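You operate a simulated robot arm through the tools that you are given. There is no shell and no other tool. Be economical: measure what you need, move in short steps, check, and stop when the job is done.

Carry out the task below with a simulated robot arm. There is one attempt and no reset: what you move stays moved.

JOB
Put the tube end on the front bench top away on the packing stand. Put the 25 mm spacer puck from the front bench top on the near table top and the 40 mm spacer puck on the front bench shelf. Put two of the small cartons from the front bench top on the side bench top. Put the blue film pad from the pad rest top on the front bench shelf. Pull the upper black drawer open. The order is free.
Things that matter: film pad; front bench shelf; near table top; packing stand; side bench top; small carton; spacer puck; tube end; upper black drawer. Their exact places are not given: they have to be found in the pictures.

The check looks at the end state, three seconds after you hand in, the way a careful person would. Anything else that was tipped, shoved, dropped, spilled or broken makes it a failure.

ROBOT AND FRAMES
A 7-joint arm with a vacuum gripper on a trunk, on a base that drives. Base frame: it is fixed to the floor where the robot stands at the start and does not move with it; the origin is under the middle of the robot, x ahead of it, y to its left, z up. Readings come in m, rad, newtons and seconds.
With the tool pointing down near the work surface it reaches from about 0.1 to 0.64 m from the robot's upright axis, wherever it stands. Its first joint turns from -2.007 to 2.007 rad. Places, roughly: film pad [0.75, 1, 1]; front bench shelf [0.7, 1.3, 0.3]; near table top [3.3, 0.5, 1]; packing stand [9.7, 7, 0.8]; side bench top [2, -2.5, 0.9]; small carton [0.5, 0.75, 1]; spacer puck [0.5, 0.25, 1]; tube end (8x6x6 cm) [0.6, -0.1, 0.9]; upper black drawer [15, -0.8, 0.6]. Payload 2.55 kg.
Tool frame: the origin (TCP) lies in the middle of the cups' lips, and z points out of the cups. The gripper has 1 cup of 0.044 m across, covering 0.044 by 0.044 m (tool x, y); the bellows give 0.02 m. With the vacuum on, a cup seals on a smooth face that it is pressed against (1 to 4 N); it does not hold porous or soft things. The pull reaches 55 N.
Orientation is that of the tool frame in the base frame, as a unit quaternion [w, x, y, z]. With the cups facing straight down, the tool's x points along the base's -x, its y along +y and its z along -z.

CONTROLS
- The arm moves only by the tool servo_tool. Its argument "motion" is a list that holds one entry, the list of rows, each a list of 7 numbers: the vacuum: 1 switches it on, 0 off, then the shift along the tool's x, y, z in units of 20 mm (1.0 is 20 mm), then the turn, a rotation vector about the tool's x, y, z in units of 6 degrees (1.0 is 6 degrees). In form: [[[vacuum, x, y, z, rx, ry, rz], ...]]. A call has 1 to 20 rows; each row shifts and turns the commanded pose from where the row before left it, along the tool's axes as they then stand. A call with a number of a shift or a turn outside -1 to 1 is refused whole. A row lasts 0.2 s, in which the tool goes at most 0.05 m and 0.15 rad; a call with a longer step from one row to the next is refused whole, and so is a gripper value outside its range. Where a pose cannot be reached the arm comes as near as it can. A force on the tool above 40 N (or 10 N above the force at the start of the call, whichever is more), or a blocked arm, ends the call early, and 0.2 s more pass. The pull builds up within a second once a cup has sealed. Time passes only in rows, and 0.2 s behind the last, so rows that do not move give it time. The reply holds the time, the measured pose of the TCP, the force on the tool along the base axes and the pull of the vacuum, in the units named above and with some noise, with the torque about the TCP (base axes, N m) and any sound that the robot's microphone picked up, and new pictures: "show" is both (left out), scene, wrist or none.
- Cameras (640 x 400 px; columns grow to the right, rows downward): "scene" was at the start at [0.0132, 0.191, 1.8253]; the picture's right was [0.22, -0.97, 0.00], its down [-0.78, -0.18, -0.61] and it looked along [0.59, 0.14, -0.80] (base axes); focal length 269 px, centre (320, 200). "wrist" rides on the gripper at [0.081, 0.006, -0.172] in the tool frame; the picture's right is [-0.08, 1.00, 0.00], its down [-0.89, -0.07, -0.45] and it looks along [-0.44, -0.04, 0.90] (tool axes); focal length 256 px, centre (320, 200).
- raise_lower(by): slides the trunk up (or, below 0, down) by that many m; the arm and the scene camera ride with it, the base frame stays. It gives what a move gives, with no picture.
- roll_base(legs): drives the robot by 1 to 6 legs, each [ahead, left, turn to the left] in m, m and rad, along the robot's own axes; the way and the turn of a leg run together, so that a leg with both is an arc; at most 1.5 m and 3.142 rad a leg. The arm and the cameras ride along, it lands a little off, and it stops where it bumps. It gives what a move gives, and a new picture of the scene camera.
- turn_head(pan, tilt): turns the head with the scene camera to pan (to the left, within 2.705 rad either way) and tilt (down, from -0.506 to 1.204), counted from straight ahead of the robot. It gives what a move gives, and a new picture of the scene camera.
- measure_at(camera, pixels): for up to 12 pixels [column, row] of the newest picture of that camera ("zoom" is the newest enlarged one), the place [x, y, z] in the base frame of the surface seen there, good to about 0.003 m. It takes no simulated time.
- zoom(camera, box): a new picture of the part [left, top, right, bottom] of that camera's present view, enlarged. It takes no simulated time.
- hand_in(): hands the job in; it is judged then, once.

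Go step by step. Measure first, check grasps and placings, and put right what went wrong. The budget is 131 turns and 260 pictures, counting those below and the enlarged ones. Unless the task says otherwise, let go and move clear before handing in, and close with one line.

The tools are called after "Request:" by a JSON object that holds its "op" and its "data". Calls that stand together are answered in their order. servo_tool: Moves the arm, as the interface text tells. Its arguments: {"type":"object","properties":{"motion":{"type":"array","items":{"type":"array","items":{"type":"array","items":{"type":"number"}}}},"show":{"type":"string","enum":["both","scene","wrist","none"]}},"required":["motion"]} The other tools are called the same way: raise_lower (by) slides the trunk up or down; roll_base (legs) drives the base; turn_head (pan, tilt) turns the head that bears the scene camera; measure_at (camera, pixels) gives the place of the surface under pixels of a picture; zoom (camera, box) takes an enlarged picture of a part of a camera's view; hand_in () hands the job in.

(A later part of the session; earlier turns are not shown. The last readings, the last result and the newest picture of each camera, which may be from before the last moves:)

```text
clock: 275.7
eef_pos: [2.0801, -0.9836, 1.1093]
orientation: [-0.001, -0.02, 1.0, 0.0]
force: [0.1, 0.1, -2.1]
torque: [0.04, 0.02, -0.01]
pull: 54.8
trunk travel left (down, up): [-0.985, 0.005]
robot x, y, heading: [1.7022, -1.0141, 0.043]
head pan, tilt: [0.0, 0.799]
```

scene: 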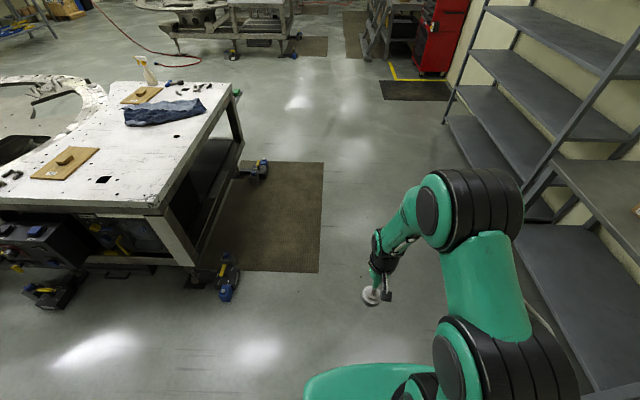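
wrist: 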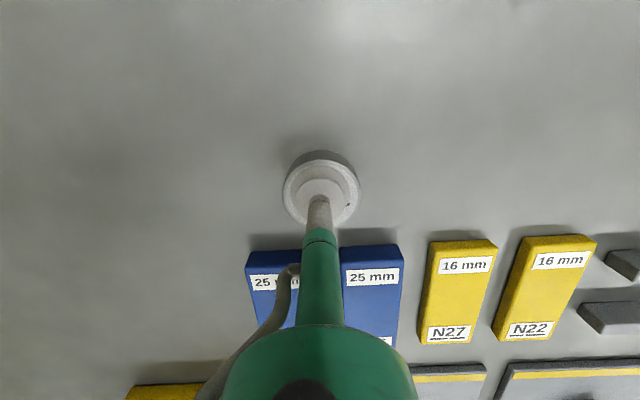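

Request:
{"op": "roll_base", "data": {"legs": [[0.0, 1.28, -0.043], [0.3, 0, 0]]}}

Request:
{"op": "turn_head", "data": {"pan": 0.1, "tilt": 0.8}}

```text
clock: 283.9
eef_pos: [2.3668, 0.2997, 1.1095]
orientation: [0.0, 0.008, 1.0, 0.0]
force: [0.1, 0.1, -2.0]
torque: [0.02, 0.03, -0.04]
pull: 55.1
trunk travel left (down, up): [-0.985, 0.005]
robot x, y, heading: [1.9862, 0.2895, -0.016]
head pan, tilt: [0.0, 0.799]
```

scene: 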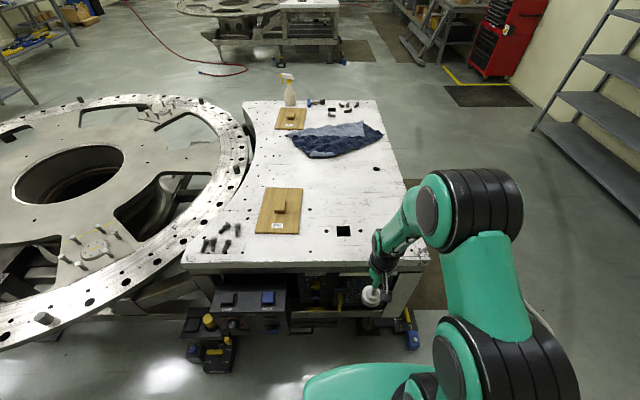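

```text
clock: 284.6
eef_pos: [2.3673, 0.3011, 1.1096]
orientation: [-0.001, 0.008, 1.0, 0.0]
force: [-0.3, 0.0, -1.4]
torque: [0.02, 0.02, 0.0]
pull: 54.9
trunk travel left (down, up): [-0.985, 0.005]
robot x, y, heading: [1.987, 0.2864, -0.021]
head pan, tilt: [0.099, 0.799]
```

scene: 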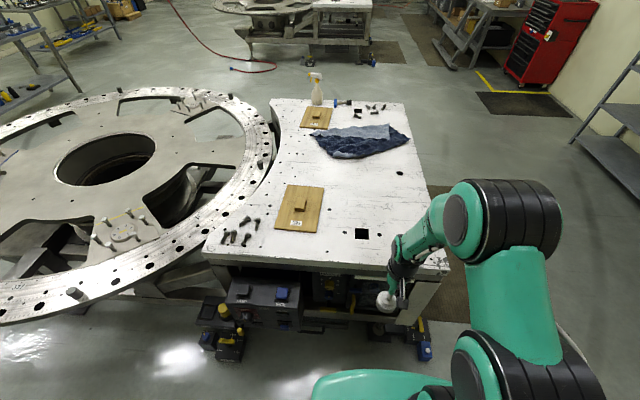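

The rectangular hole is at (362,234). I'll zoom for a clean flat spot.

Request:
{"op": "zoom", "data": {"camera": "scene", "box": [260, 150, 460, 275]}}

Request:
{"op": "measure_at", "data": {"camera": "scene", "pixels": [[362, 234], [340, 245], [320, 230], [350, 210], [375, 205], [340, 225], [385, 215]]}}

```text
3.20 times, centred on (360, 212) of scene
```

zoom: 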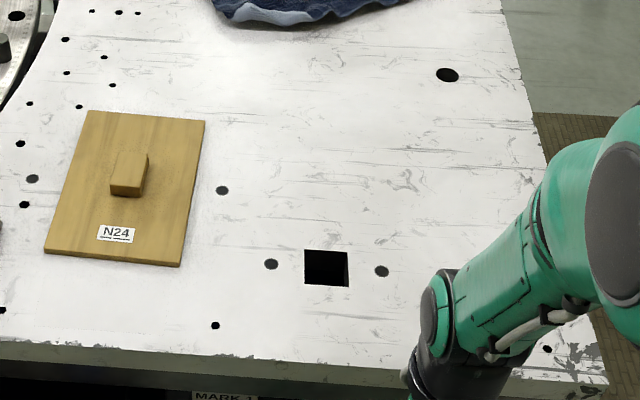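

```text
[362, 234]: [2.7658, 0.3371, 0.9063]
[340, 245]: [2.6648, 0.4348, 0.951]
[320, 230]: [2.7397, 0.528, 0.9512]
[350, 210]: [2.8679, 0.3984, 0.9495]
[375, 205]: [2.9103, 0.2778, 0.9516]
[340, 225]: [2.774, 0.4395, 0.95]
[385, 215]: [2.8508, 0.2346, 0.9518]
```

A clean spot lies in front of the hole at about (2.665,0.35), table z 0.951. I'll roll 0.1 m forward and extend over it.

Request:
{"op": "roll_base", "data": {"legs": [[0.1, 0, 0.02]]}}

Request:
{"op": "servo_tool", "data": {"motion": [[[1, -1, 0.2, 0, 0, 0, 0], [1, -1, 0.2, 0, 0, 0, 0], [1, -1, 0.2, 0, 0, 0, 0], [1, -1, 0.2, 0, 0, 0, 0], [1, -1, 0.2, 0, 0, 0, 0], [1, -1, 0.2, 0, 0, 0, 0], [1, -1, 0.2, 0.5, 0, 0, 0], [1, -1, 0.2, 0.5, 0, 0, 0], [1, -1, 0.2, 1, 0, 0, 0], [1, -1, 0.2, 1, 0, 0, 0], [1, 0, 0, 1, 0, 0, 0], [1, 0, 0, 0, 0, 0, 0]]], "show": "both"}}

```text
clock: 285.8
eef_pos: [2.4702, 0.3076, 1.1093]
orientation: [0.0, -0.002, 1.0, 0.0]
force: [0.8, 0.1, -2.5]
torque: [-0.02, 0.03, -0.03]
pull: 55.4
trunk travel left (down, up): [-0.985, 0.005]
robot x, y, heading: [2.0914, 0.2879, 0.008]
head pan, tilt: [0.099, 0.799]
```

scene: 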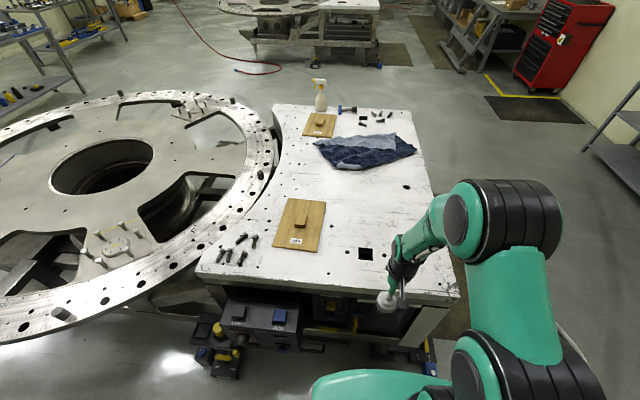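

```text
clock: 288.4
eef_pos: [2.6688, 0.349, 1.031]
orientation: [-0.001, -0.002, 1.0, -0.001]
force: [0.0, 0.5, -2.5]
torque: [0.0, -0.01, 0.01]
pull: 54.7
trunk travel left (down, up): [-0.985, 0.005]
robot x, y, heading: [2.0879, 0.2911, 0.003]
head pan, tilt: [0.099, 0.799]
```

scene: 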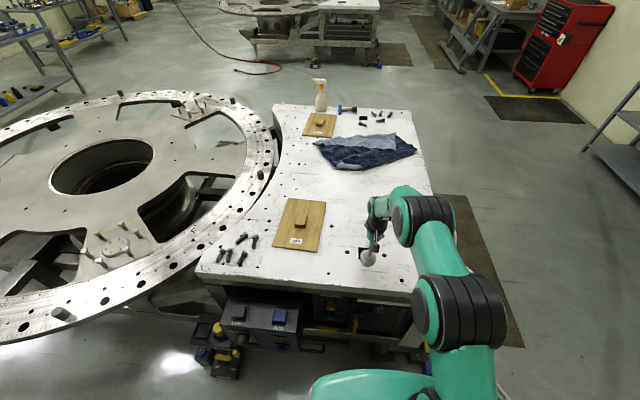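
wrist: 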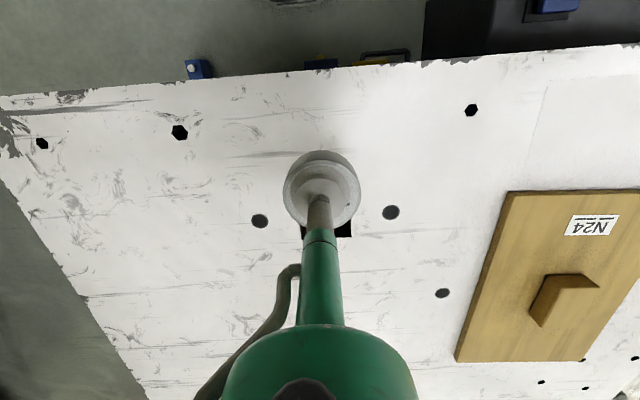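

The spot is clear of the hole. I'll lower 56 mm, release, and retract.

Request:
{"op": "servo_tool", "data": {"motion": [[[1, 0, 0, 1, 0, 0, 0], [1, 0, 0, 1, 0, 0, 0], [1, 0, 0, 0.5, 0, 0, 0], [1, 0, 0, 0.2, 0, 0, 0], [1, 0, 0, 0.1, 0, 0, 0], [0, 0, 0, 0, 0, 0, 0], [0, 0, 0, 0, 0, 0, 0], [0, 0, 0, 0, 0, 0, 0], [0, 0, 0, 0, 0, 0, 0], [0, 0, 0, -0.5, 0, 0, 0], [0, 0, 0, -1, 0, 0, 0], [0, 0, 0, -1, 0, 0, 0], [0, 0, 0, -1, 0, 0, 0], [0, 1, -0.2, -1, 0, 0, 0], [0, 1, -0.2, -1, 0, 0, 0], [0, 1, -0.2, -1, 0, 0, 0], [0, 1, -0.2, -1, 0, 0, 0], [0, 1, -0.2, 0, 0, 0, 0], [0, 1, 0, 0, 0, 0, 0], [0, 1, 0, 0, 0, 0, 0]]], "show": "both"}}

```text
clock: 292.6
eef_pos: [2.5285, 0.3267, 1.1249]
orientation: [0.0, -0.001, 1.0, 0.0]
force: [-0.5, 0.1, 0.1]
torque: [0.01, 0.01, -0.02]
pull: 0.0
trunk travel left (down, up): [-0.985, 0.005]
robot x, y, heading: [2.0909, 0.2908, 0.001]
head pan, tilt: [0.099, 0.799]
```

scene: 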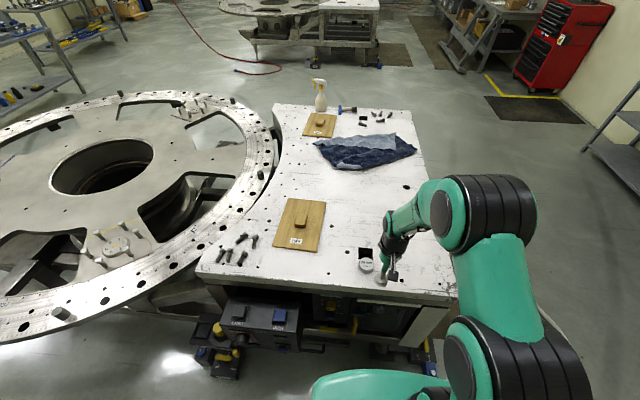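
wrist: 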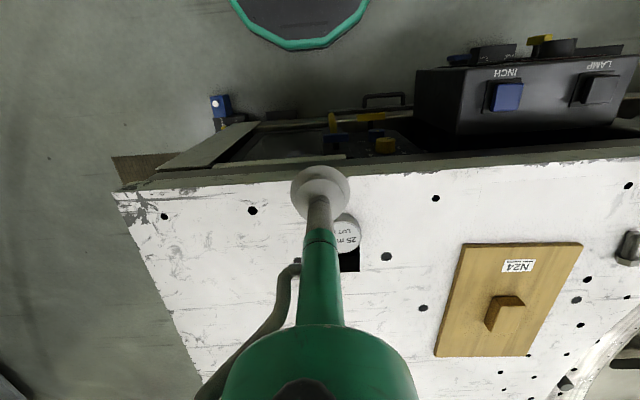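

I'll check the puck with a zoom and measure how far it is from the hole.

Request:
{"op": "zoom", "data": {"camera": "scene", "box": [330, 235, 410, 285]}}

Request:
{"op": "measure_at", "data": {"camera": "scene", "pixels": [[367, 264], [362, 262], [372, 266], [365, 248]]}}

```text
8.00 times, centred on (370, 260) of scene
```

zoom: 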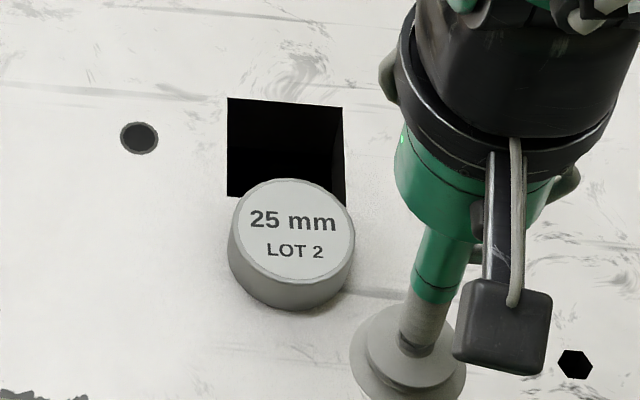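

```text
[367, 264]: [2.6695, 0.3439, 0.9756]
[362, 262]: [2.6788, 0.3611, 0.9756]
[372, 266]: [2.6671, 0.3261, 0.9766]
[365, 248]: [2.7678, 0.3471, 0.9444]
```

The puck lies flat at z 0.9756. Now back around for the tube end.

Request:
{"op": "roll_base", "data": {"legs": [[-0.35, 0, 0], [0, -1.35, 0], [-1.4, 0, 0], [-0.55, 0, 0], [0, 0.95, 0]]}}

Request:
{"op": "turn_head", "data": {"pan": -0.05, "tilt": 0.9}}

```text
clock: 315.0
eef_pos: [0.2652, -0.0709, 1.1233]
orientation: [-0.001, 0.026, 1.0, 0.0]
force: [0.1, 0.0, -0.1]
torque: [0.01, 0.0, 0.03]
pull: 0.2
trunk travel left (down, up): [-0.985, 0.005]
robot x, y, heading: [-0.1762, -0.0841, -0.056]
head pan, tilt: [0.099, 0.799]
```

scene: 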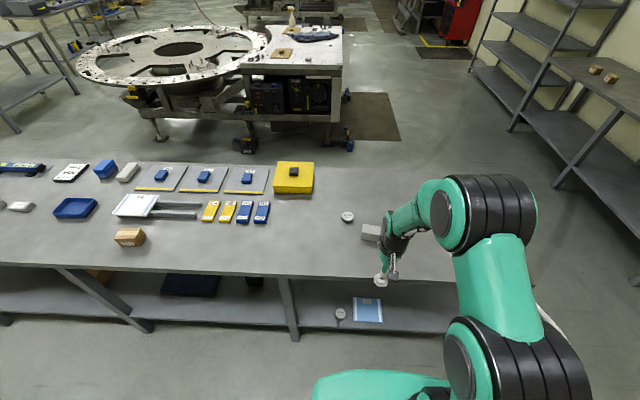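

```text
clock: 315.7
eef_pos: [0.2632, -0.0704, 1.1237]
orientation: [-0.001, 0.025, 1.0, 0.0]
force: [-0.1, 0.1, -0.3]
torque: [0.01, 0.0, 0.01]
pull: 0.0
trunk travel left (down, up): [-0.985, 0.005]
robot x, y, heading: [-0.1813, -0.0816, -0.052]
head pan, tilt: [-0.051, 0.901]
```

scene: 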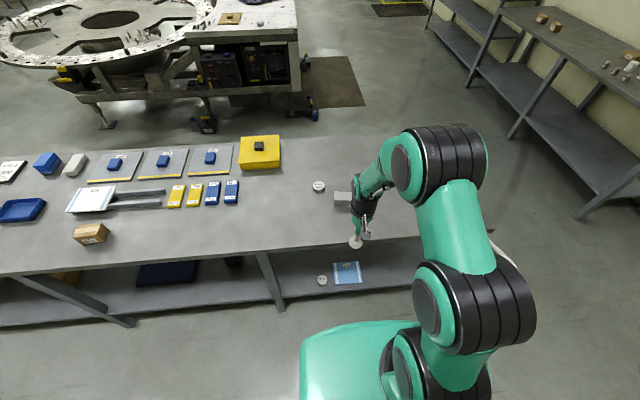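

I'll close in, correct the heading, and view the tube with the wrist camera.

Request:
{"op": "roll_base", "data": {"legs": [[0.17, 0.05, 0.052]]}}

Request:
{"op": "servo_tool", "data": {"motion": [[[0, -0.5, 0.8, 0.2, 0, 0, 0], [0, -0.5, 0.8, 0.2, 0, 0, 0], [0, 0, 0, 0, 0, 0, 0]]], "show": "wrist"}}

Request:
{"op": "zoom", "data": {"camera": "wrist", "box": [140, 180, 340, 305]}}

```text
clock: 317.1
eef_pos: [0.4299, -0.0005, 1.1235]
orientation: [-0.001, -0.001, 1.0, 0.0]
force: [1.1, -0.3, 0.2]
torque: [0.01, 0.01, -0.03]
pull: 0.1
trunk travel left (down, up): [-0.985, 0.005]
robot x, y, heading: [-0.0076, -0.039, 0.0]
head pan, tilt: [-0.051, 0.901]
```

scene: 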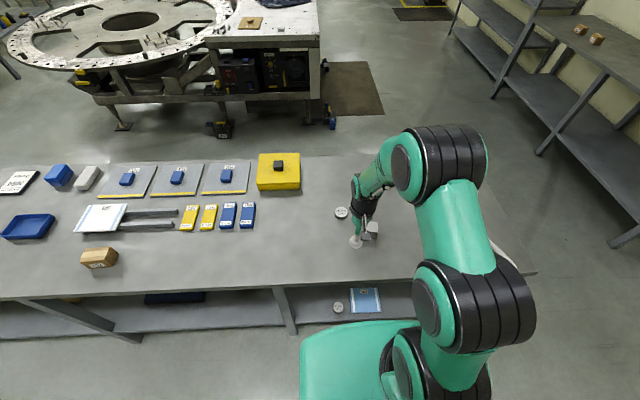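

```text
clock: 317.9
eef_pos: [0.4508, 0.0317, 1.1168]
orientation: [-0.001, -0.001, 1.0, -0.001]
force: [1.2, -1.1, 1.0]
torque: [0.02, 0.01, 0.0]
pull: 0.0
trunk travel left (down, up): [-0.985, 0.005]
robot x, y, heading: [-0.0113, -0.0362, 0.001]
head pan, tilt: [-0.051, 0.901]
```

wrist: 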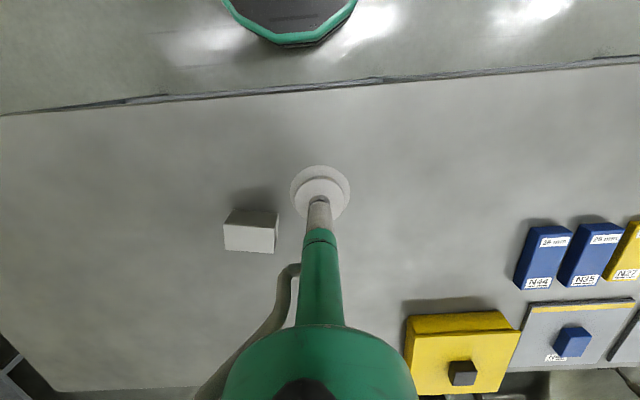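

```text
3.20 times, centred on (240, 242) of wrist
```

zoom: 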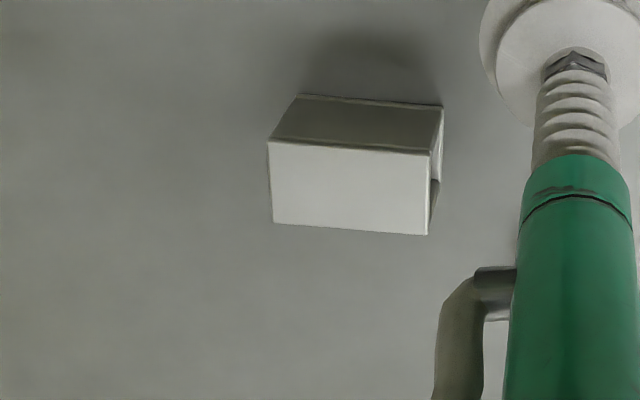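

Top face corners in the zoom are (269,142), (429,154), (428,233) and (273,222). I'll measure those.

Request:
{"op": "measure_at", "data": {"camera": "zoom", "pixels": [[273, 146], [426, 158], [424, 229], [277, 219], [350, 188], [300, 185], [400, 190]]}}

```text
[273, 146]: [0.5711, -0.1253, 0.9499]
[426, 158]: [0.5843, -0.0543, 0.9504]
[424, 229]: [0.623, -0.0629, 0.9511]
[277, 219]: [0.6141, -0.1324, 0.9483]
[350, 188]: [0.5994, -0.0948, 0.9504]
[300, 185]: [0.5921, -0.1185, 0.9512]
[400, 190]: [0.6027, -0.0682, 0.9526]
```

The centre is (0.598,-0.094,0.950), with a top only ~5 cm wide, so I'll hover and check alignment first.

Request:
{"op": "servo_tool", "data": {"motion": [[[0, -0.92, -0.78, 0.2, 0, 0, 0], [0, -0.92, -0.78, 0.4, 0, 0, 0], [0, -0.92, -0.78, 1, 0, 0, 0], [0, -0.92, -0.78, 1, 0, 0, 0], [0, -0.92, -0.78, 1, 0, 0, 0], [0, -0.92, -0.79, 1, 0, 0, 0], [0, -0.92, -0.79, 1, 0, 0, 0], [0, -0.92, -0.79, 1, 0, 0, 0], [0, 0, 0, 0, 0, 0, 0], [0, 0, 0, 0, 0, 0, 0]]], "show": "wrist"}}

Request:
{"op": "zoom", "data": {"camera": "wrist", "box": [240, 120, 400, 220]}}

```text
clock: 320.1
eef_pos: [0.6004, -0.0946, 0.984]
orientation: [-0.001, 0.0, 1.0, 0.0]
force: [0.0, 0.1, -0.2]
torque: [0.0, 0.0, 0.01]
pull: 0.0
trunk travel left (down, up): [-0.985, 0.005]
robot x, y, heading: [-0.0064, -0.0404, 0.002]
head pan, tilt: [-0.051, 0.901]
```

wrist: 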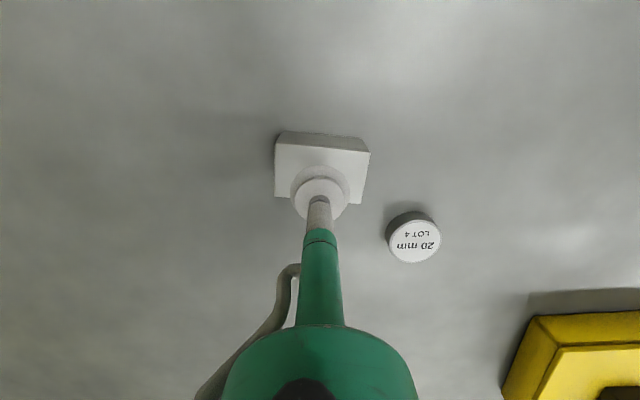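

```text
4.00 times, centred on (320, 170) of wrist
```

zoom: 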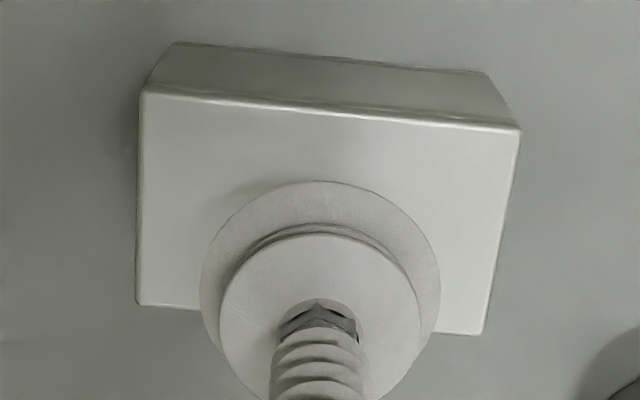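

Request:
{"op": "measure_at", "data": {"camera": "zoom", "pixels": [[148, 92], [510, 132], [480, 328], [142, 298], [330, 115]]}}

```text
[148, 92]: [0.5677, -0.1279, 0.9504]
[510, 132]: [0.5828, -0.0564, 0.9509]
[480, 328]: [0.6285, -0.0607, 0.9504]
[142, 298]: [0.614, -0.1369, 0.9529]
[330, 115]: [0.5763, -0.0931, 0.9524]
```

Aligned within ~2 mm. I'll descend with the vacuum on.

Request:
{"op": "servo_tool", "data": {"motion": [[[1, 0.1, -0.03, 0.8, 0, 0, 0], [1, 0, 0, 0.6, 0, 0, 0], [1, 0, 0, 0.2, 0, 0, 0], [1, 0, 0, 0.15, 0, 0, 0], [1, 0, 0, 0.05, 0, 0, 0], [1, 0, 0, 0, 0, 0, 0], [1, 0, 0, 0, 0, 0, 0], [1, 0, 0, 0, 0, 0, 0], [1, 0, 0, 0, 0, 0, 0]]], "show": "none"}}

```text
clock: 322.1
eef_pos: [0.5959, -0.0949, 0.949]
orientation: [0.0, 0.0, 1.0, 0.0]
force: [-0.3, -0.6, 5.7]
torque: [0.01, -0.12, 0.01]
pull: 55.4
trunk travel left (down, up): [-0.985, 0.005]
robot x, y, heading: [-0.0092, -0.0351, 0.005]
head pan, tilt: [-0.051, 0.901]
```

Sealed on the tube (55 N). I'll lift, retract and set off down the aisle, then look around for the packing stand.

Request:
{"op": "servo_tool", "data": {"motion": [[[1, 0, 0, -0.5, 0, 0, 0], [1, 0, 0, -1, 0, 0, 0], [1, 0, 0, -1, 0, 0, 0], [1, 0, 0, -1, 0, 0, 0], [1, 0, 0, -1, 0, 0, 0], [1, 0, 0, -1, 0, 0, 0], [1, 1, 0.2, -1, 0, 0, 0], [1, 1, 0.2, -1, 0, 0, 0], [1, 1, 0.2, -1, 0, 0, 0], [1, 1, 0.2, -0.8, 0, 0, 0], [1, 1, 0.2, 0, 0, 0, 0], [1, 1, 0.2, 0, 0, 0, 0], [1, 1, 0.2, 0, 0, 0, 0], [1, 1, 0.2, 0, 0, 0, 0], [1, 1, 0.2, 0, 0, 0, 0], [1, 1, 0.2, 0, 0, 0, 0], [1, 1, 0.2, 0, 0, 0, 0], [1, 0, 0, 0, 0, 0, 0]]], "show": "wrist"}}

Request:
{"op": "roll_base", "data": {"legs": [[-0.2, 0, 0], [0, -1.05, 0], [1.5, 0, 0], [1.5, 0, 0], [1.5, 0, 0]]}}

Request:
{"op": "turn_head", "data": {"pan": 0.5, "tilt": 0.25}}

```text
clock: 325.9
eef_pos: [0.3757, -0.0498, 1.1356]
orientation: [0.0, -0.001, 1.0, 0.0]
force: [-0.2, -0.6, -4.4]
torque: [0.0, 0.02, 0.02]
pull: 55.1
trunk travel left (down, up): [-0.985, 0.005]
robot x, y, heading: [-0.007, -0.039, -0.001]
head pan, tilt: [-0.051, 0.901]
```

wrist: 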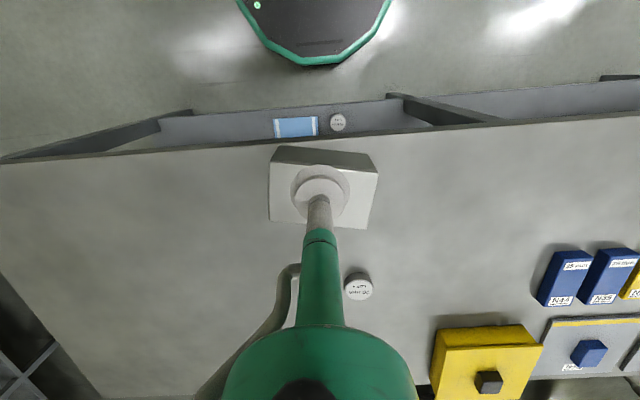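

```text
clock: 354.0
eef_pos: [4.7651, -1.1096, 1.1347]
orientation: [-0.001, 0.006, 1.0, 0.0]
force: [-0.3, -0.1, -4.0]
torque: [0.02, 0.0, 0.0]
pull: 55.2
trunk travel left (down, up): [-0.985, 0.005]
robot x, y, heading: [4.3796, -1.0889, -0.01]
head pan, tilt: [-0.051, 0.901]
```

scene: 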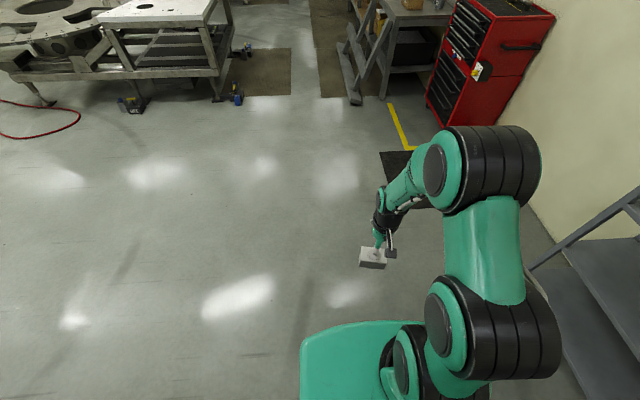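

```text
clock: 355.1
eef_pos: [4.7657, -1.109, 1.1363]
orientation: [0.0, 0.006, 1.0, 0.0]
force: [0.4, -0.1, -3.4]
torque: [0.0, 0.0, 0.03]
pull: 54.8
trunk travel left (down, up): [-0.985, 0.005]
robot x, y, heading: [4.3808, -1.092, -0.012]
head pan, tilt: [0.499, 0.25]
```

scene: 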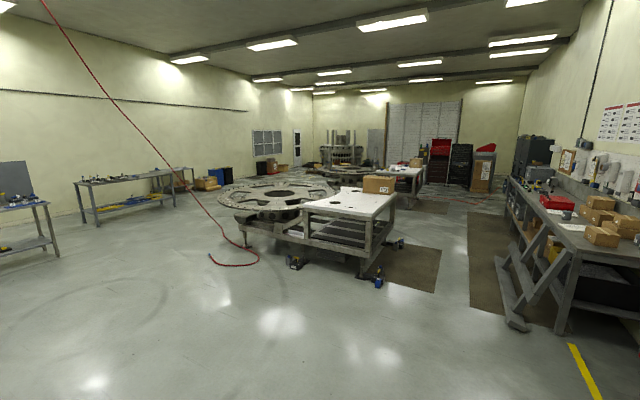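

The left wall has benches at (130,190) and cartons at (208,182). I'll look toward bearing ≈1 rad for the stand at (9.7,7), and check the route.

Request:
{"op": "turn_head", "data": {"pan": 0.95, "tilt": 0.3}}

Request:
{"op": "zoom", "data": {"camera": "scene", "box": [240, 110, 560, 310]}}

Request:
{"op": "measure_at", "data": {"camera": "scene", "pixels": [[300, 185], [330, 200], [360, 190], [280, 200], [420, 200], [470, 260], [490, 290], [240, 240], [350, 230], [400, 190], [390, 260], [550, 300]]}}

```text
clock: 356.0
eef_pos: [4.7655, -1.1106, 1.1358]
orientation: [-0.001, 0.006, 1.0, -0.001]
force: [-0.6, -0.4, -3.6]
torque: [-0.01, -0.01, -0.01]
pull: 55.4
trunk travel left (down, up): [-0.985, 0.005]
robot x, y, heading: [4.3806, -1.093, -0.009]
head pan, tilt: [0.949, 0.3]
```

scene: 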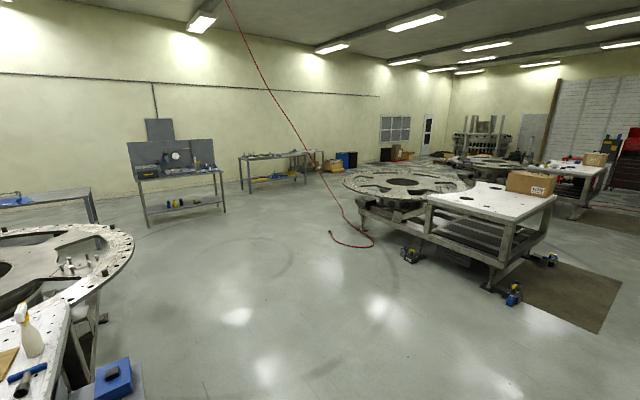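

```text
2.00 times, centred on (400, 210) of scene
```

zoom: 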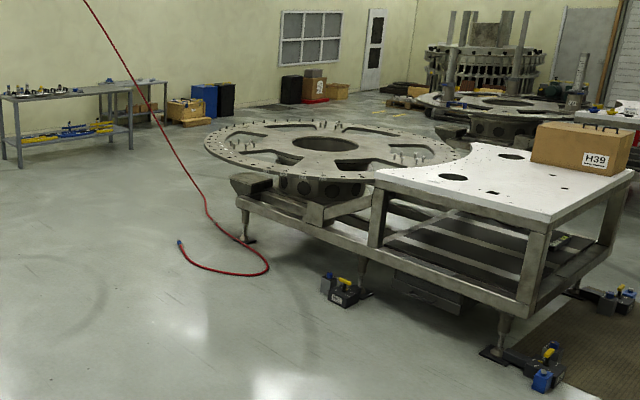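

```text
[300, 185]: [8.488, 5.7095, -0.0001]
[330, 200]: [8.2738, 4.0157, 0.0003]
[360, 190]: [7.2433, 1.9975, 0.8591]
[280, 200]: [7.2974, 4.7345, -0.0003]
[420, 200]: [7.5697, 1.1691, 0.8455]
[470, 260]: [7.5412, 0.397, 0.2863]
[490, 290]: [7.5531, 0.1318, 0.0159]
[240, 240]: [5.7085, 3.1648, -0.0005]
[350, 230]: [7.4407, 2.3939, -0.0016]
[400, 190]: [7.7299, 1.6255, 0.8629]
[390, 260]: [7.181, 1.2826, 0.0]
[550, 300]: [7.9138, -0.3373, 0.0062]
```

A second table stands behind the bench at zoom (120,90). I'll zoom in there and measure.

Request:
{"op": "zoom", "data": {"camera": "scene", "box": [230, 130, 358, 210]}}

Request:
{"op": "measure_at", "data": {"camera": "scene", "pixels": [[245, 158], [305, 153], [319, 151], [312, 165], [303, 180], [323, 170], [332, 165], [352, 158], [260, 157], [290, 155]]}}

```text
5.00 times, centred on (294, 170) of scene
```

zoom: 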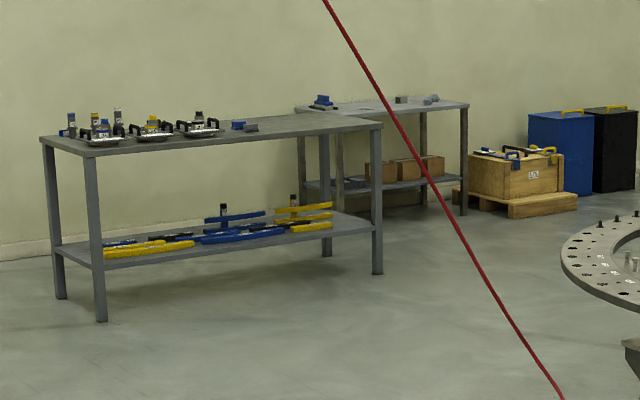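

```text
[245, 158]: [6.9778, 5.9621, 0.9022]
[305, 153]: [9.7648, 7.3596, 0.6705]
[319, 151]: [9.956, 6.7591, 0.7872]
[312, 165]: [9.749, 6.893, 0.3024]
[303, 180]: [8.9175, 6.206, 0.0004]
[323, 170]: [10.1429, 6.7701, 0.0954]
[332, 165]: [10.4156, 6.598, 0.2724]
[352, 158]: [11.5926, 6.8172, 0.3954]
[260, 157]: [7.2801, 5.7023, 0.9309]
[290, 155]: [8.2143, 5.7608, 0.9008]
```

The packing stand is the table at about x 9.1–10.1, y 6.7–7.4, z≈0.79. I'll check the hose and ring positions before choosing the route.

Request:
{"op": "measure_at", "data": {"camera": "scene", "pixels": [[346, 216], [332, 232], [318, 178], [300, 148], [372, 240], [480, 175], [430, 170], [345, 180], [355, 205], [400, 250], [130, 245], [80, 340]]}}

Request:
{"op": "turn_head", "data": {"pan": 1.6, "tilt": 0.5}}

```text
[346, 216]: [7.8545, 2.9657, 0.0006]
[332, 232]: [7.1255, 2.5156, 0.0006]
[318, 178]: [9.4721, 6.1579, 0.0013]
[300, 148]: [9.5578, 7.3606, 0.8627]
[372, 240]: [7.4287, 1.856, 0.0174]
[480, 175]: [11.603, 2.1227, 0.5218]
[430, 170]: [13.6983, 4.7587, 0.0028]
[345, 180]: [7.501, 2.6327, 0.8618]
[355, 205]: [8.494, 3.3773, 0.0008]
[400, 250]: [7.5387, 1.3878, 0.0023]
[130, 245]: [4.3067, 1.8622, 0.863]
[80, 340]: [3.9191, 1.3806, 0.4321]
```

```text
clock: 357.0
eef_pos: [4.7657, -1.1095, 1.1363]
orientation: [0.0, 0.006, 1.0, 0.0]
force: [-0.1, 0.6, -4.4]
torque: [0.03, -0.01, 0.01]
pull: 54.6
trunk travel left (down, up): [-0.985, 0.005]
robot x, y, heading: [4.382, -1.0903, -0.01]
head pan, tilt: [1.6, 0.499]
```

scene: 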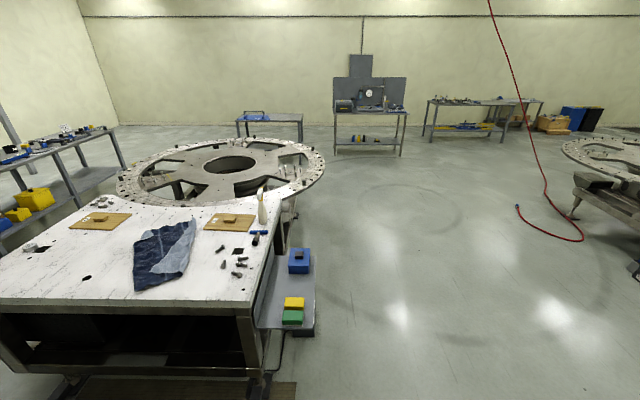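

The corridor x≈5.3 is clear up to y≈4.7, and the hose (slanting from floor at (7.2,2.5) up to ~3 m at y≈4.8) is avoided by crossing at y≈4.7. Driving.

Request:
{"op": "roll_base", "data": {"legs": [[0.95, 0, 0], [0, 0, 1.58], [1.45, 0, 0], [1.45, 0, 0], [1.45, 0, 0], [1.3, 0, 0]]}}

Request:
{"op": "turn_head", "data": {"pan": -1.0, "tilt": 0.4}}

```text
clock: 391.1
eef_pos: [5.424, 4.7595, 1.1339]
orientation: [0.002, 0.708, -0.706, 0.002]
force: [0.5, 0.6, -4.5]
torque: [-0.06, -0.01, 0.03]
pull: 54.7
trunk travel left (down, up): [-0.985, 0.005]
robot x, y, heading: [5.4145, 4.3697, 1.572]
head pan, tilt: [1.6, 0.499]
stopped in leg 6: the robot was blocked; the commanded pose is now the measured one
```

scene: 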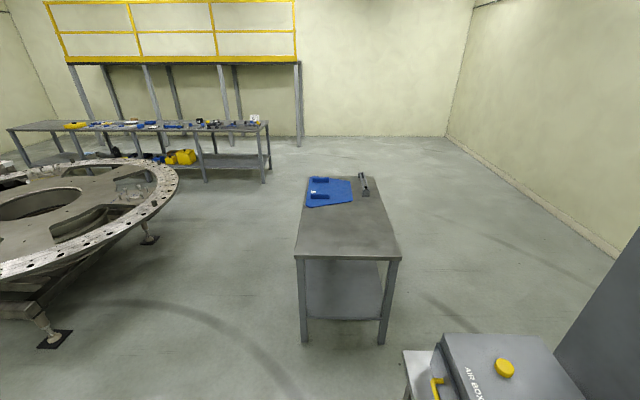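

```text
clock: 393.4
eef_pos: [5.424, 4.7564, 1.1354]
orientation: [0.001, 0.708, -0.706, 0.001]
force: [-0.8, 0.1, -3.5]
torque: [-0.04, -0.01, -0.02]
pull: 54.9
trunk travel left (down, up): [-0.985, 0.005]
robot x, y, heading: [5.4114, 4.3724, 1.572]
head pan, tilt: [-1.0, 0.4]
```

scene: 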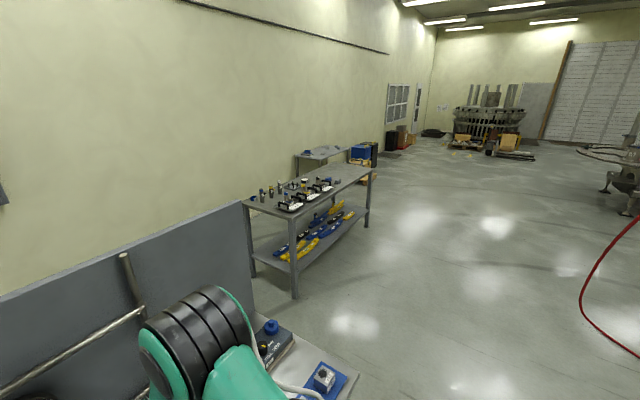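

The base was blocked at y≈4.37: the pegboard bench is right ahead, closer than I judged. I'll look ahead to see what touched.

Request:
{"op": "turn_head", "data": {"pan": 0.1, "tilt": 0.9}}

Request:
{"op": "servo_tool", "data": {"motion": [[[1, 0, 0, 0, 0, 0, 0]]], "show": "wrist"}}

```text
clock: 394.7
eef_pos: [5.4228, 4.7558, 1.1355]
orientation: [0.0, 0.708, -0.706, 0.001]
force: [-0.7, -0.3, -3.6]
torque: [-0.02, 0.02, 0.01]
pull: 55.3
trunk travel left (down, up): [-0.985, 0.005]
robot x, y, heading: [5.4112, 4.3712, 1.568]
head pan, tilt: [0.099, 0.901]
```

scene: 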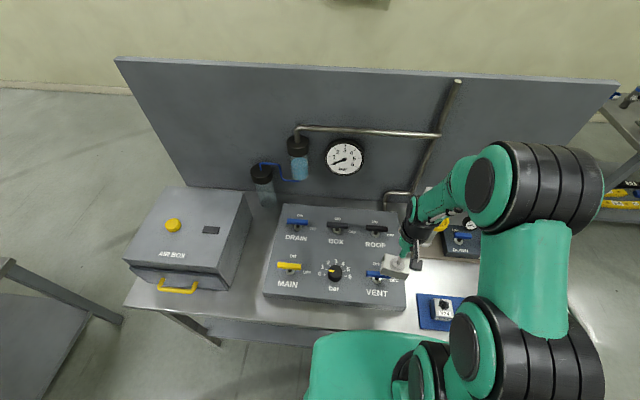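

```text
clock: 395.1
eef_pos: [5.424, 4.7564, 1.1364]
orientation: [0.0, 0.708, -0.706, 0.0]
force: [-0.4, 0.4, -3.6]
torque: [-0.01, 0.04, 0.02]
pull: 55.4
trunk travel left (down, up): [-0.985, 0.005]
robot x, y, heading: [5.408, 4.3705, 1.57]
head pan, tilt: [0.099, 0.901]
```

wrist: 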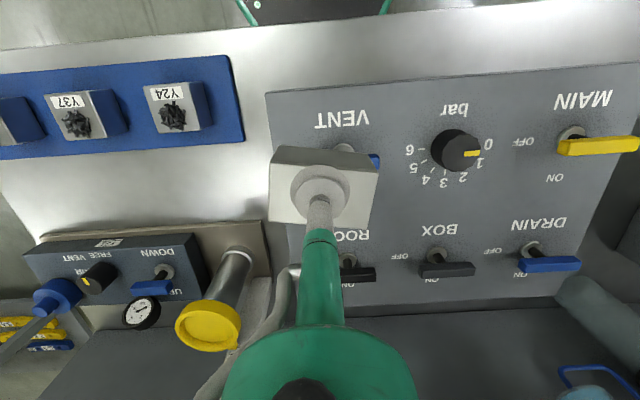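

No arm force shows, so it was the base that touched. I'll reverse along the same path and inspect the bench.

Request:
{"op": "roll_base", "data": {"legs": [[-0.4, 0, 0]]}}

Request:
{"op": "turn_head", "data": {"pan": 0.15, "tilt": 0.65}}

Request:
{"op": "measure_at", "data": {"camera": "scene", "pixels": [[180, 250], [300, 250], [330, 270], [420, 290], [350, 200], [200, 300], [450, 350]]}}

```text
clock: 397.6
eef_pos: [5.4254, 4.3536, 1.1359]
orientation: [0.0, -0.706, 0.708, -0.001]
force: [-0.3, 0.0, -3.9]
torque: [-0.03, 0.05, -0.02]
pull: 55.4
trunk travel left (down, up): [-0.985, 0.005]
robot x, y, heading: [5.4086, 3.9686, 1.569]
head pan, tilt: [0.099, 0.901]
```

scene: 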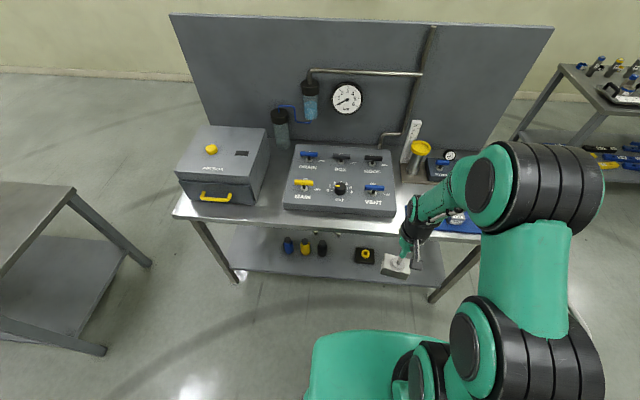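

```text
clock: 398.4
eef_pos: [5.4261, 4.3542, 1.1354]
orientation: [-0.002, -0.706, 0.708, -0.001]
force: [-0.4, 0.3, -4.1]
torque: [-0.02, -0.01, 0.01]
pull: 54.3
trunk travel left (down, up): [-0.985, 0.005]
robot x, y, heading: [5.4132, 3.9703, 1.568]
head pan, tilt: [0.15, 0.649]
```

scene: 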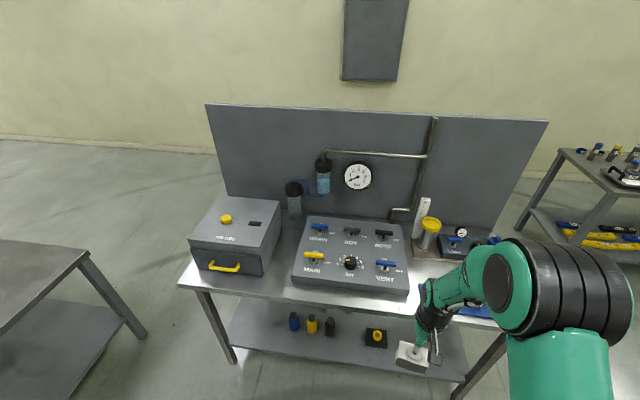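

```text
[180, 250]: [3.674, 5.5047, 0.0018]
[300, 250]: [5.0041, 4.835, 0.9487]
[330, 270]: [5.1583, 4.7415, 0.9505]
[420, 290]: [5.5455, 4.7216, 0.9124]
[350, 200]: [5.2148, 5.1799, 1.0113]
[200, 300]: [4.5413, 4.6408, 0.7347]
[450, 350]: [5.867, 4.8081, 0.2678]
```

Everything on that bench still stands upright. I'll shift right past its end and look again for the next bench's front edge.

Request:
{"op": "roll_base", "data": {"legs": [[0, -1.05, 0]]}}

Request:
{"op": "turn_head", "data": {"pan": -0.8, "tilt": 0.4}}

Request:
{"op": "measure_at", "data": {"camera": "scene", "pixels": [[250, 250], [300, 230], [350, 200], [300, 330], [380, 240], [420, 190], [330, 180], [380, 170]]}}

```text
clock: 403.7
eef_pos: [6.4389, 4.3616, 1.1351]
orientation: [0.001, 0.714, -0.7, 0.001]
force: [0.2, 0.2, -5.5]
torque: [-0.02, 0.01, -0.01]
pull: 54.7
trunk travel left (down, up): [-0.985, 0.005]
robot x, y, heading: [6.4325, 3.974, 1.59]
head pan, tilt: [0.15, 0.649]
```

scene: 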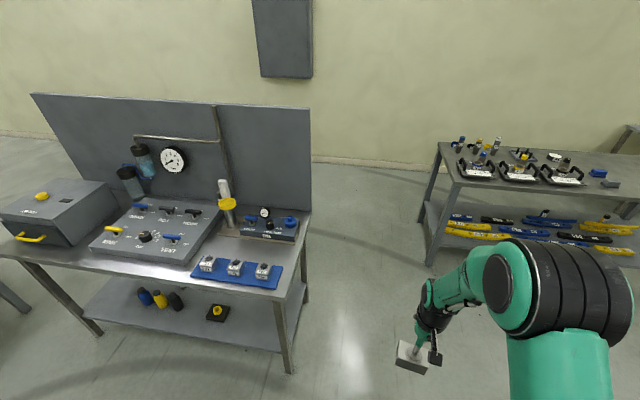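

```text
clock: 404.9
eef_pos: [6.4398, 4.3626, 1.1358]
orientation: [0.001, 0.714, -0.7, 0.001]
force: [0.7, -0.2, -3.7]
torque: [0.01, 0.01, -0.02]
pull: 55.3
trunk travel left (down, up): [-0.985, 0.005]
robot x, y, heading: [6.4325, 3.9793, 1.589]
head pan, tilt: [-0.799, 0.4]
```

scene: 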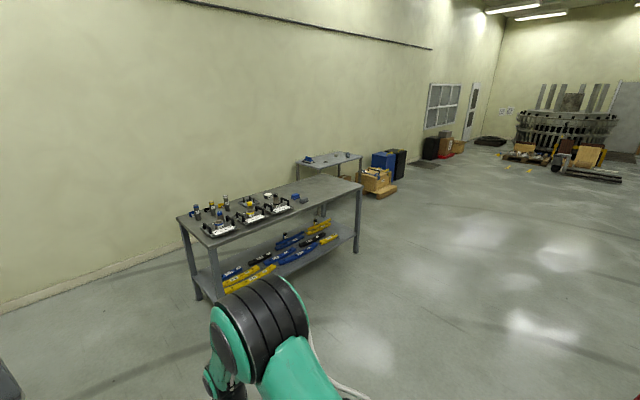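

```text
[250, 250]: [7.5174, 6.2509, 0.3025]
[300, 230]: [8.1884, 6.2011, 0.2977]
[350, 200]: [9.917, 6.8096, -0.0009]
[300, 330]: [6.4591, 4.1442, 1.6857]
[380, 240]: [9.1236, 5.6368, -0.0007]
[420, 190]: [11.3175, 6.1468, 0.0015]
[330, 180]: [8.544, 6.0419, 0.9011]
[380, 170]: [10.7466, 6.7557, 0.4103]
```

The bench front is about y 5.6, so y≈4.5 gives room. I'll go forward, shift right to x≈9.5, and look at the stand.

Request:
{"op": "roll_base", "data": {"legs": [[0.5, 0, -0.018], [0, -1.5, 0], [0, -1.5, 0]]}}

Request:
{"op": "turn_head", "data": {"pan": 0.0, "tilt": 0.45}}

```text
clock: 421.7
eef_pos: [9.416, 4.7454, 1.1341]
orientation: [-0.001, -0.681, 0.733, -0.001]
force: [-0.2, -0.2, -4.7]
torque: [-0.05, 0.0, -0.01]
pull: 54.8
trunk travel left (down, up): [-0.985, 0.005]
robot x, y, heading: [9.3766, 4.3636, 1.497]
head pan, tilt: [-0.799, 0.4]
```

scene: 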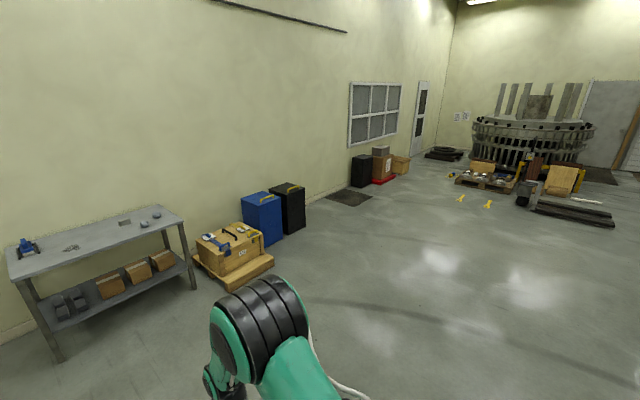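

```text
clock: 422.8
eef_pos: [9.4162, 4.7466, 1.1353]
orientation: [-0.001, -0.681, 0.732, 0.0]
force: [-0.5, 0.2, -4.4]
torque: [-0.04, -0.04, -0.01]
pull: 55.2
trunk travel left (down, up): [-0.985, 0.005]
robot x, y, heading: [9.3752, 4.361, 1.499]
head pan, tilt: [0.0, 0.45]
```

scene: 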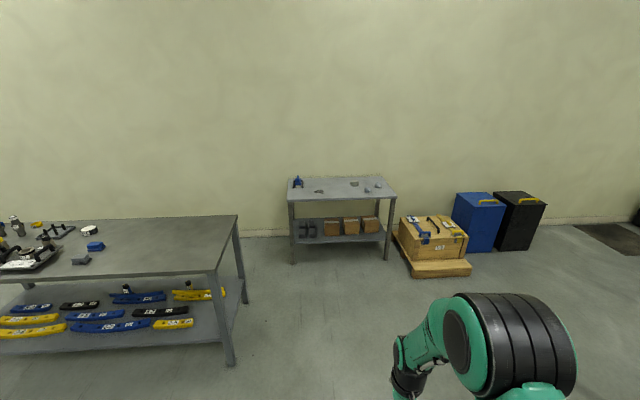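

Request:
{"op": "zoom", "data": {"camera": "scene", "box": [270, 160, 410, 248]}}

Request:
{"op": "measure_at", "data": {"camera": "scene", "pixels": [[290, 198], [393, 195], [340, 190], [378, 179], [292, 180], [293, 262], [388, 258], [420, 275], [240, 245], [230, 362], [320, 195], [360, 193]]}}

```text
4.55 times, centred on (340, 204) of scene
```

zoom: 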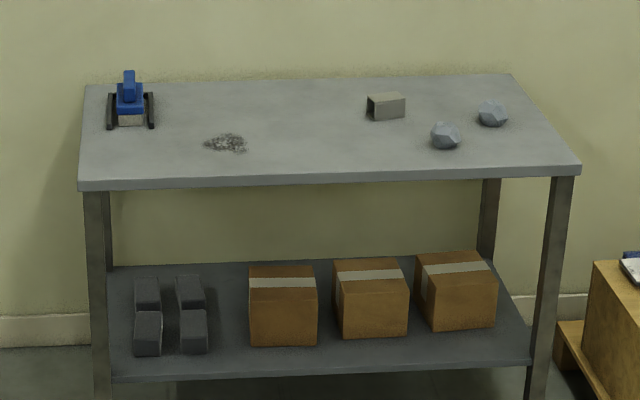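

```text
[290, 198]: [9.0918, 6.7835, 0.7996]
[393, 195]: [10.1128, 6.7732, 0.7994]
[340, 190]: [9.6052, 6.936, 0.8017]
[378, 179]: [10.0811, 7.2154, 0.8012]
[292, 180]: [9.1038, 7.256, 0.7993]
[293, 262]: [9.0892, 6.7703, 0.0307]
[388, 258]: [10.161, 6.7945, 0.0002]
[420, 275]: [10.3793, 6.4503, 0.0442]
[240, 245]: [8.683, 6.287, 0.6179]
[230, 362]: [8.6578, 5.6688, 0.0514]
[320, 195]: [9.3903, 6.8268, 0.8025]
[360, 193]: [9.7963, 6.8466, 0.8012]
```

The stand's top is z 0.80, x 9.09–10.12, y 6.77–7.3, and a similar tube end is at the back. I'll put mine at about (9.65,6.95), which is free.

Request:
{"op": "roll_base", "data": {"legs": [[0, 0, 0.072], [0, -0.27, 0], [1.4, 0, 0], [0.45, 0, 0]]}}

Request:
{"op": "turn_head", "data": {"pan": 0.0, "tilt": 0.9}}

```text
clock: 434.0
eef_pos: [9.6098, 6.5686, 1.1359]
orientation: [0.001, 0.72, -0.694, 0.002]
force: [0.1, 0.0, -4.6]
torque: [-0.04, 0.0, 0.01]
pull: 54.9
trunk travel left (down, up): [-0.985, 0.005]
robot x, y, heading: [9.612, 6.1838, 1.608]
head pan, tilt: [0.0, 0.45]
```

scene: 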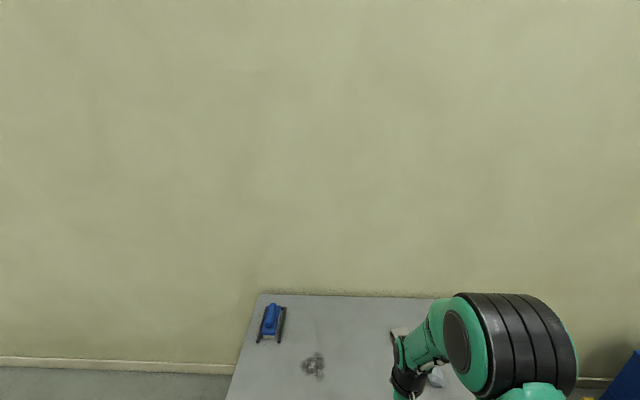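

```text
clock: 434.9
eef_pos: [9.6112, 6.5696, 1.1347]
orientation: [0.001, 0.72, -0.694, 0.0]
force: [0.5, 0.8, -4.2]
torque: [-0.03, 0.01, 0.02]
pull: 54.9
trunk travel left (down, up): [-0.985, 0.005]
robot x, y, heading: [9.6153, 6.1842, 1.605]
head pan, tilt: [0.0, 0.901]
```

scene: 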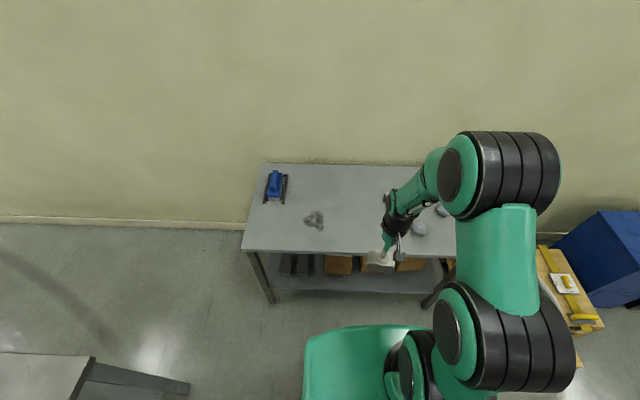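

I'll roll 0.17 m forward, straighten, and extend over the stand.

Request:
{"op": "roll_base", "data": {"legs": [[0.17, 0, -0.036]]}}

Request:
{"op": "servo_tool", "data": {"motion": [[[1, -1, 0, 0, 0, 0, 0], [1, -1, 0, 0, 0, 0, 0], [1, -1, 0, 0, 0, 0, 0], [1, -1, 0, 0.5, 0, 0, 0], [1, -1, 0, 1, 0, 0, 0], [1, -1, 0, 1, 0, 0, 0], [1, -1, 0, 1, 0, 0, 0], [1, -1, 0, 1, 0, 0, 0], [1, -1, 0, 1, 0, 0, 0], [1, -1, 0, 1, 0, 0, 0], [1, 0, 0, 1, 0, 0, 0], [1, 0, 0, 1, 0, 0, 0], [1, 0, 0, 1, 0, 0, 0], [1, 0, 0, 1, 0, 0, 0], [1, 0, 0, 1, 0, 0, 0], [1, 0, 0, 0, 0, 0, 0]]], "show": "both"}}

```text
clock: 436.3
eef_pos: [9.6226, 6.7379, 1.1362]
orientation: [-0.001, -0.707, 0.707, 0.0]
force: [-0.1, -0.3, -4.7]
torque: [-0.02, -0.02, 0.0]
pull: 54.7
trunk travel left (down, up): [-0.985, 0.005]
robot x, y, heading: [9.6068, 6.3587, 1.57]
head pan, tilt: [0.0, 0.901]
```

scene: 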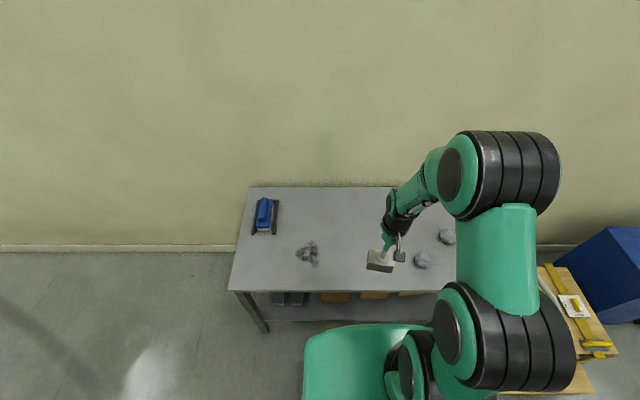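

```text
clock: 439.7
eef_pos: [9.6208, 6.9351, 0.9054]
orientation: [-0.001, -0.707, 0.707, 0.0]
force: [0.0, -0.3, -3.8]
torque: [-0.01, 0.02, -0.02]
pull: 55.1
trunk travel left (down, up): [-0.985, 0.005]
robot x, y, heading: [9.608, 6.3527, 1.568]
head pan, tilt: [0.0, 0.901]
```

scene: 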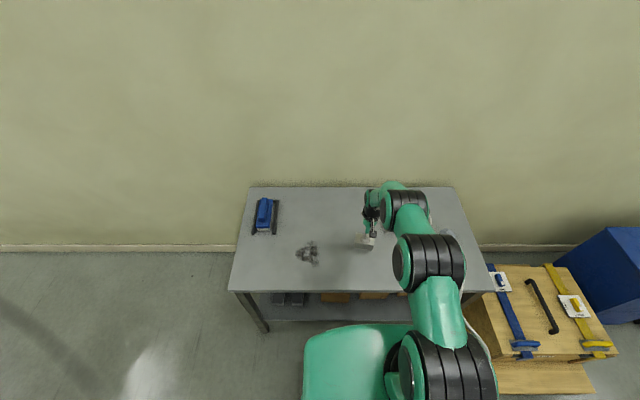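
wrist: 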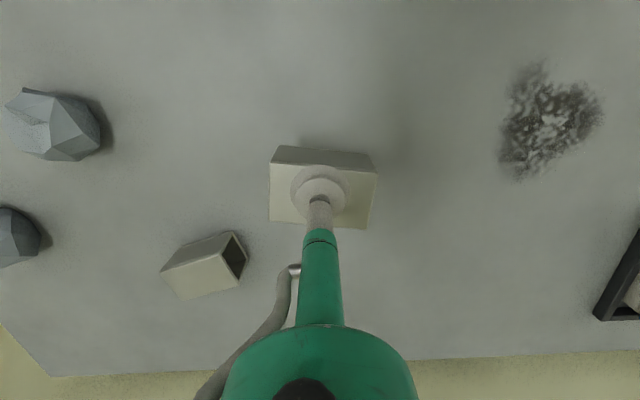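

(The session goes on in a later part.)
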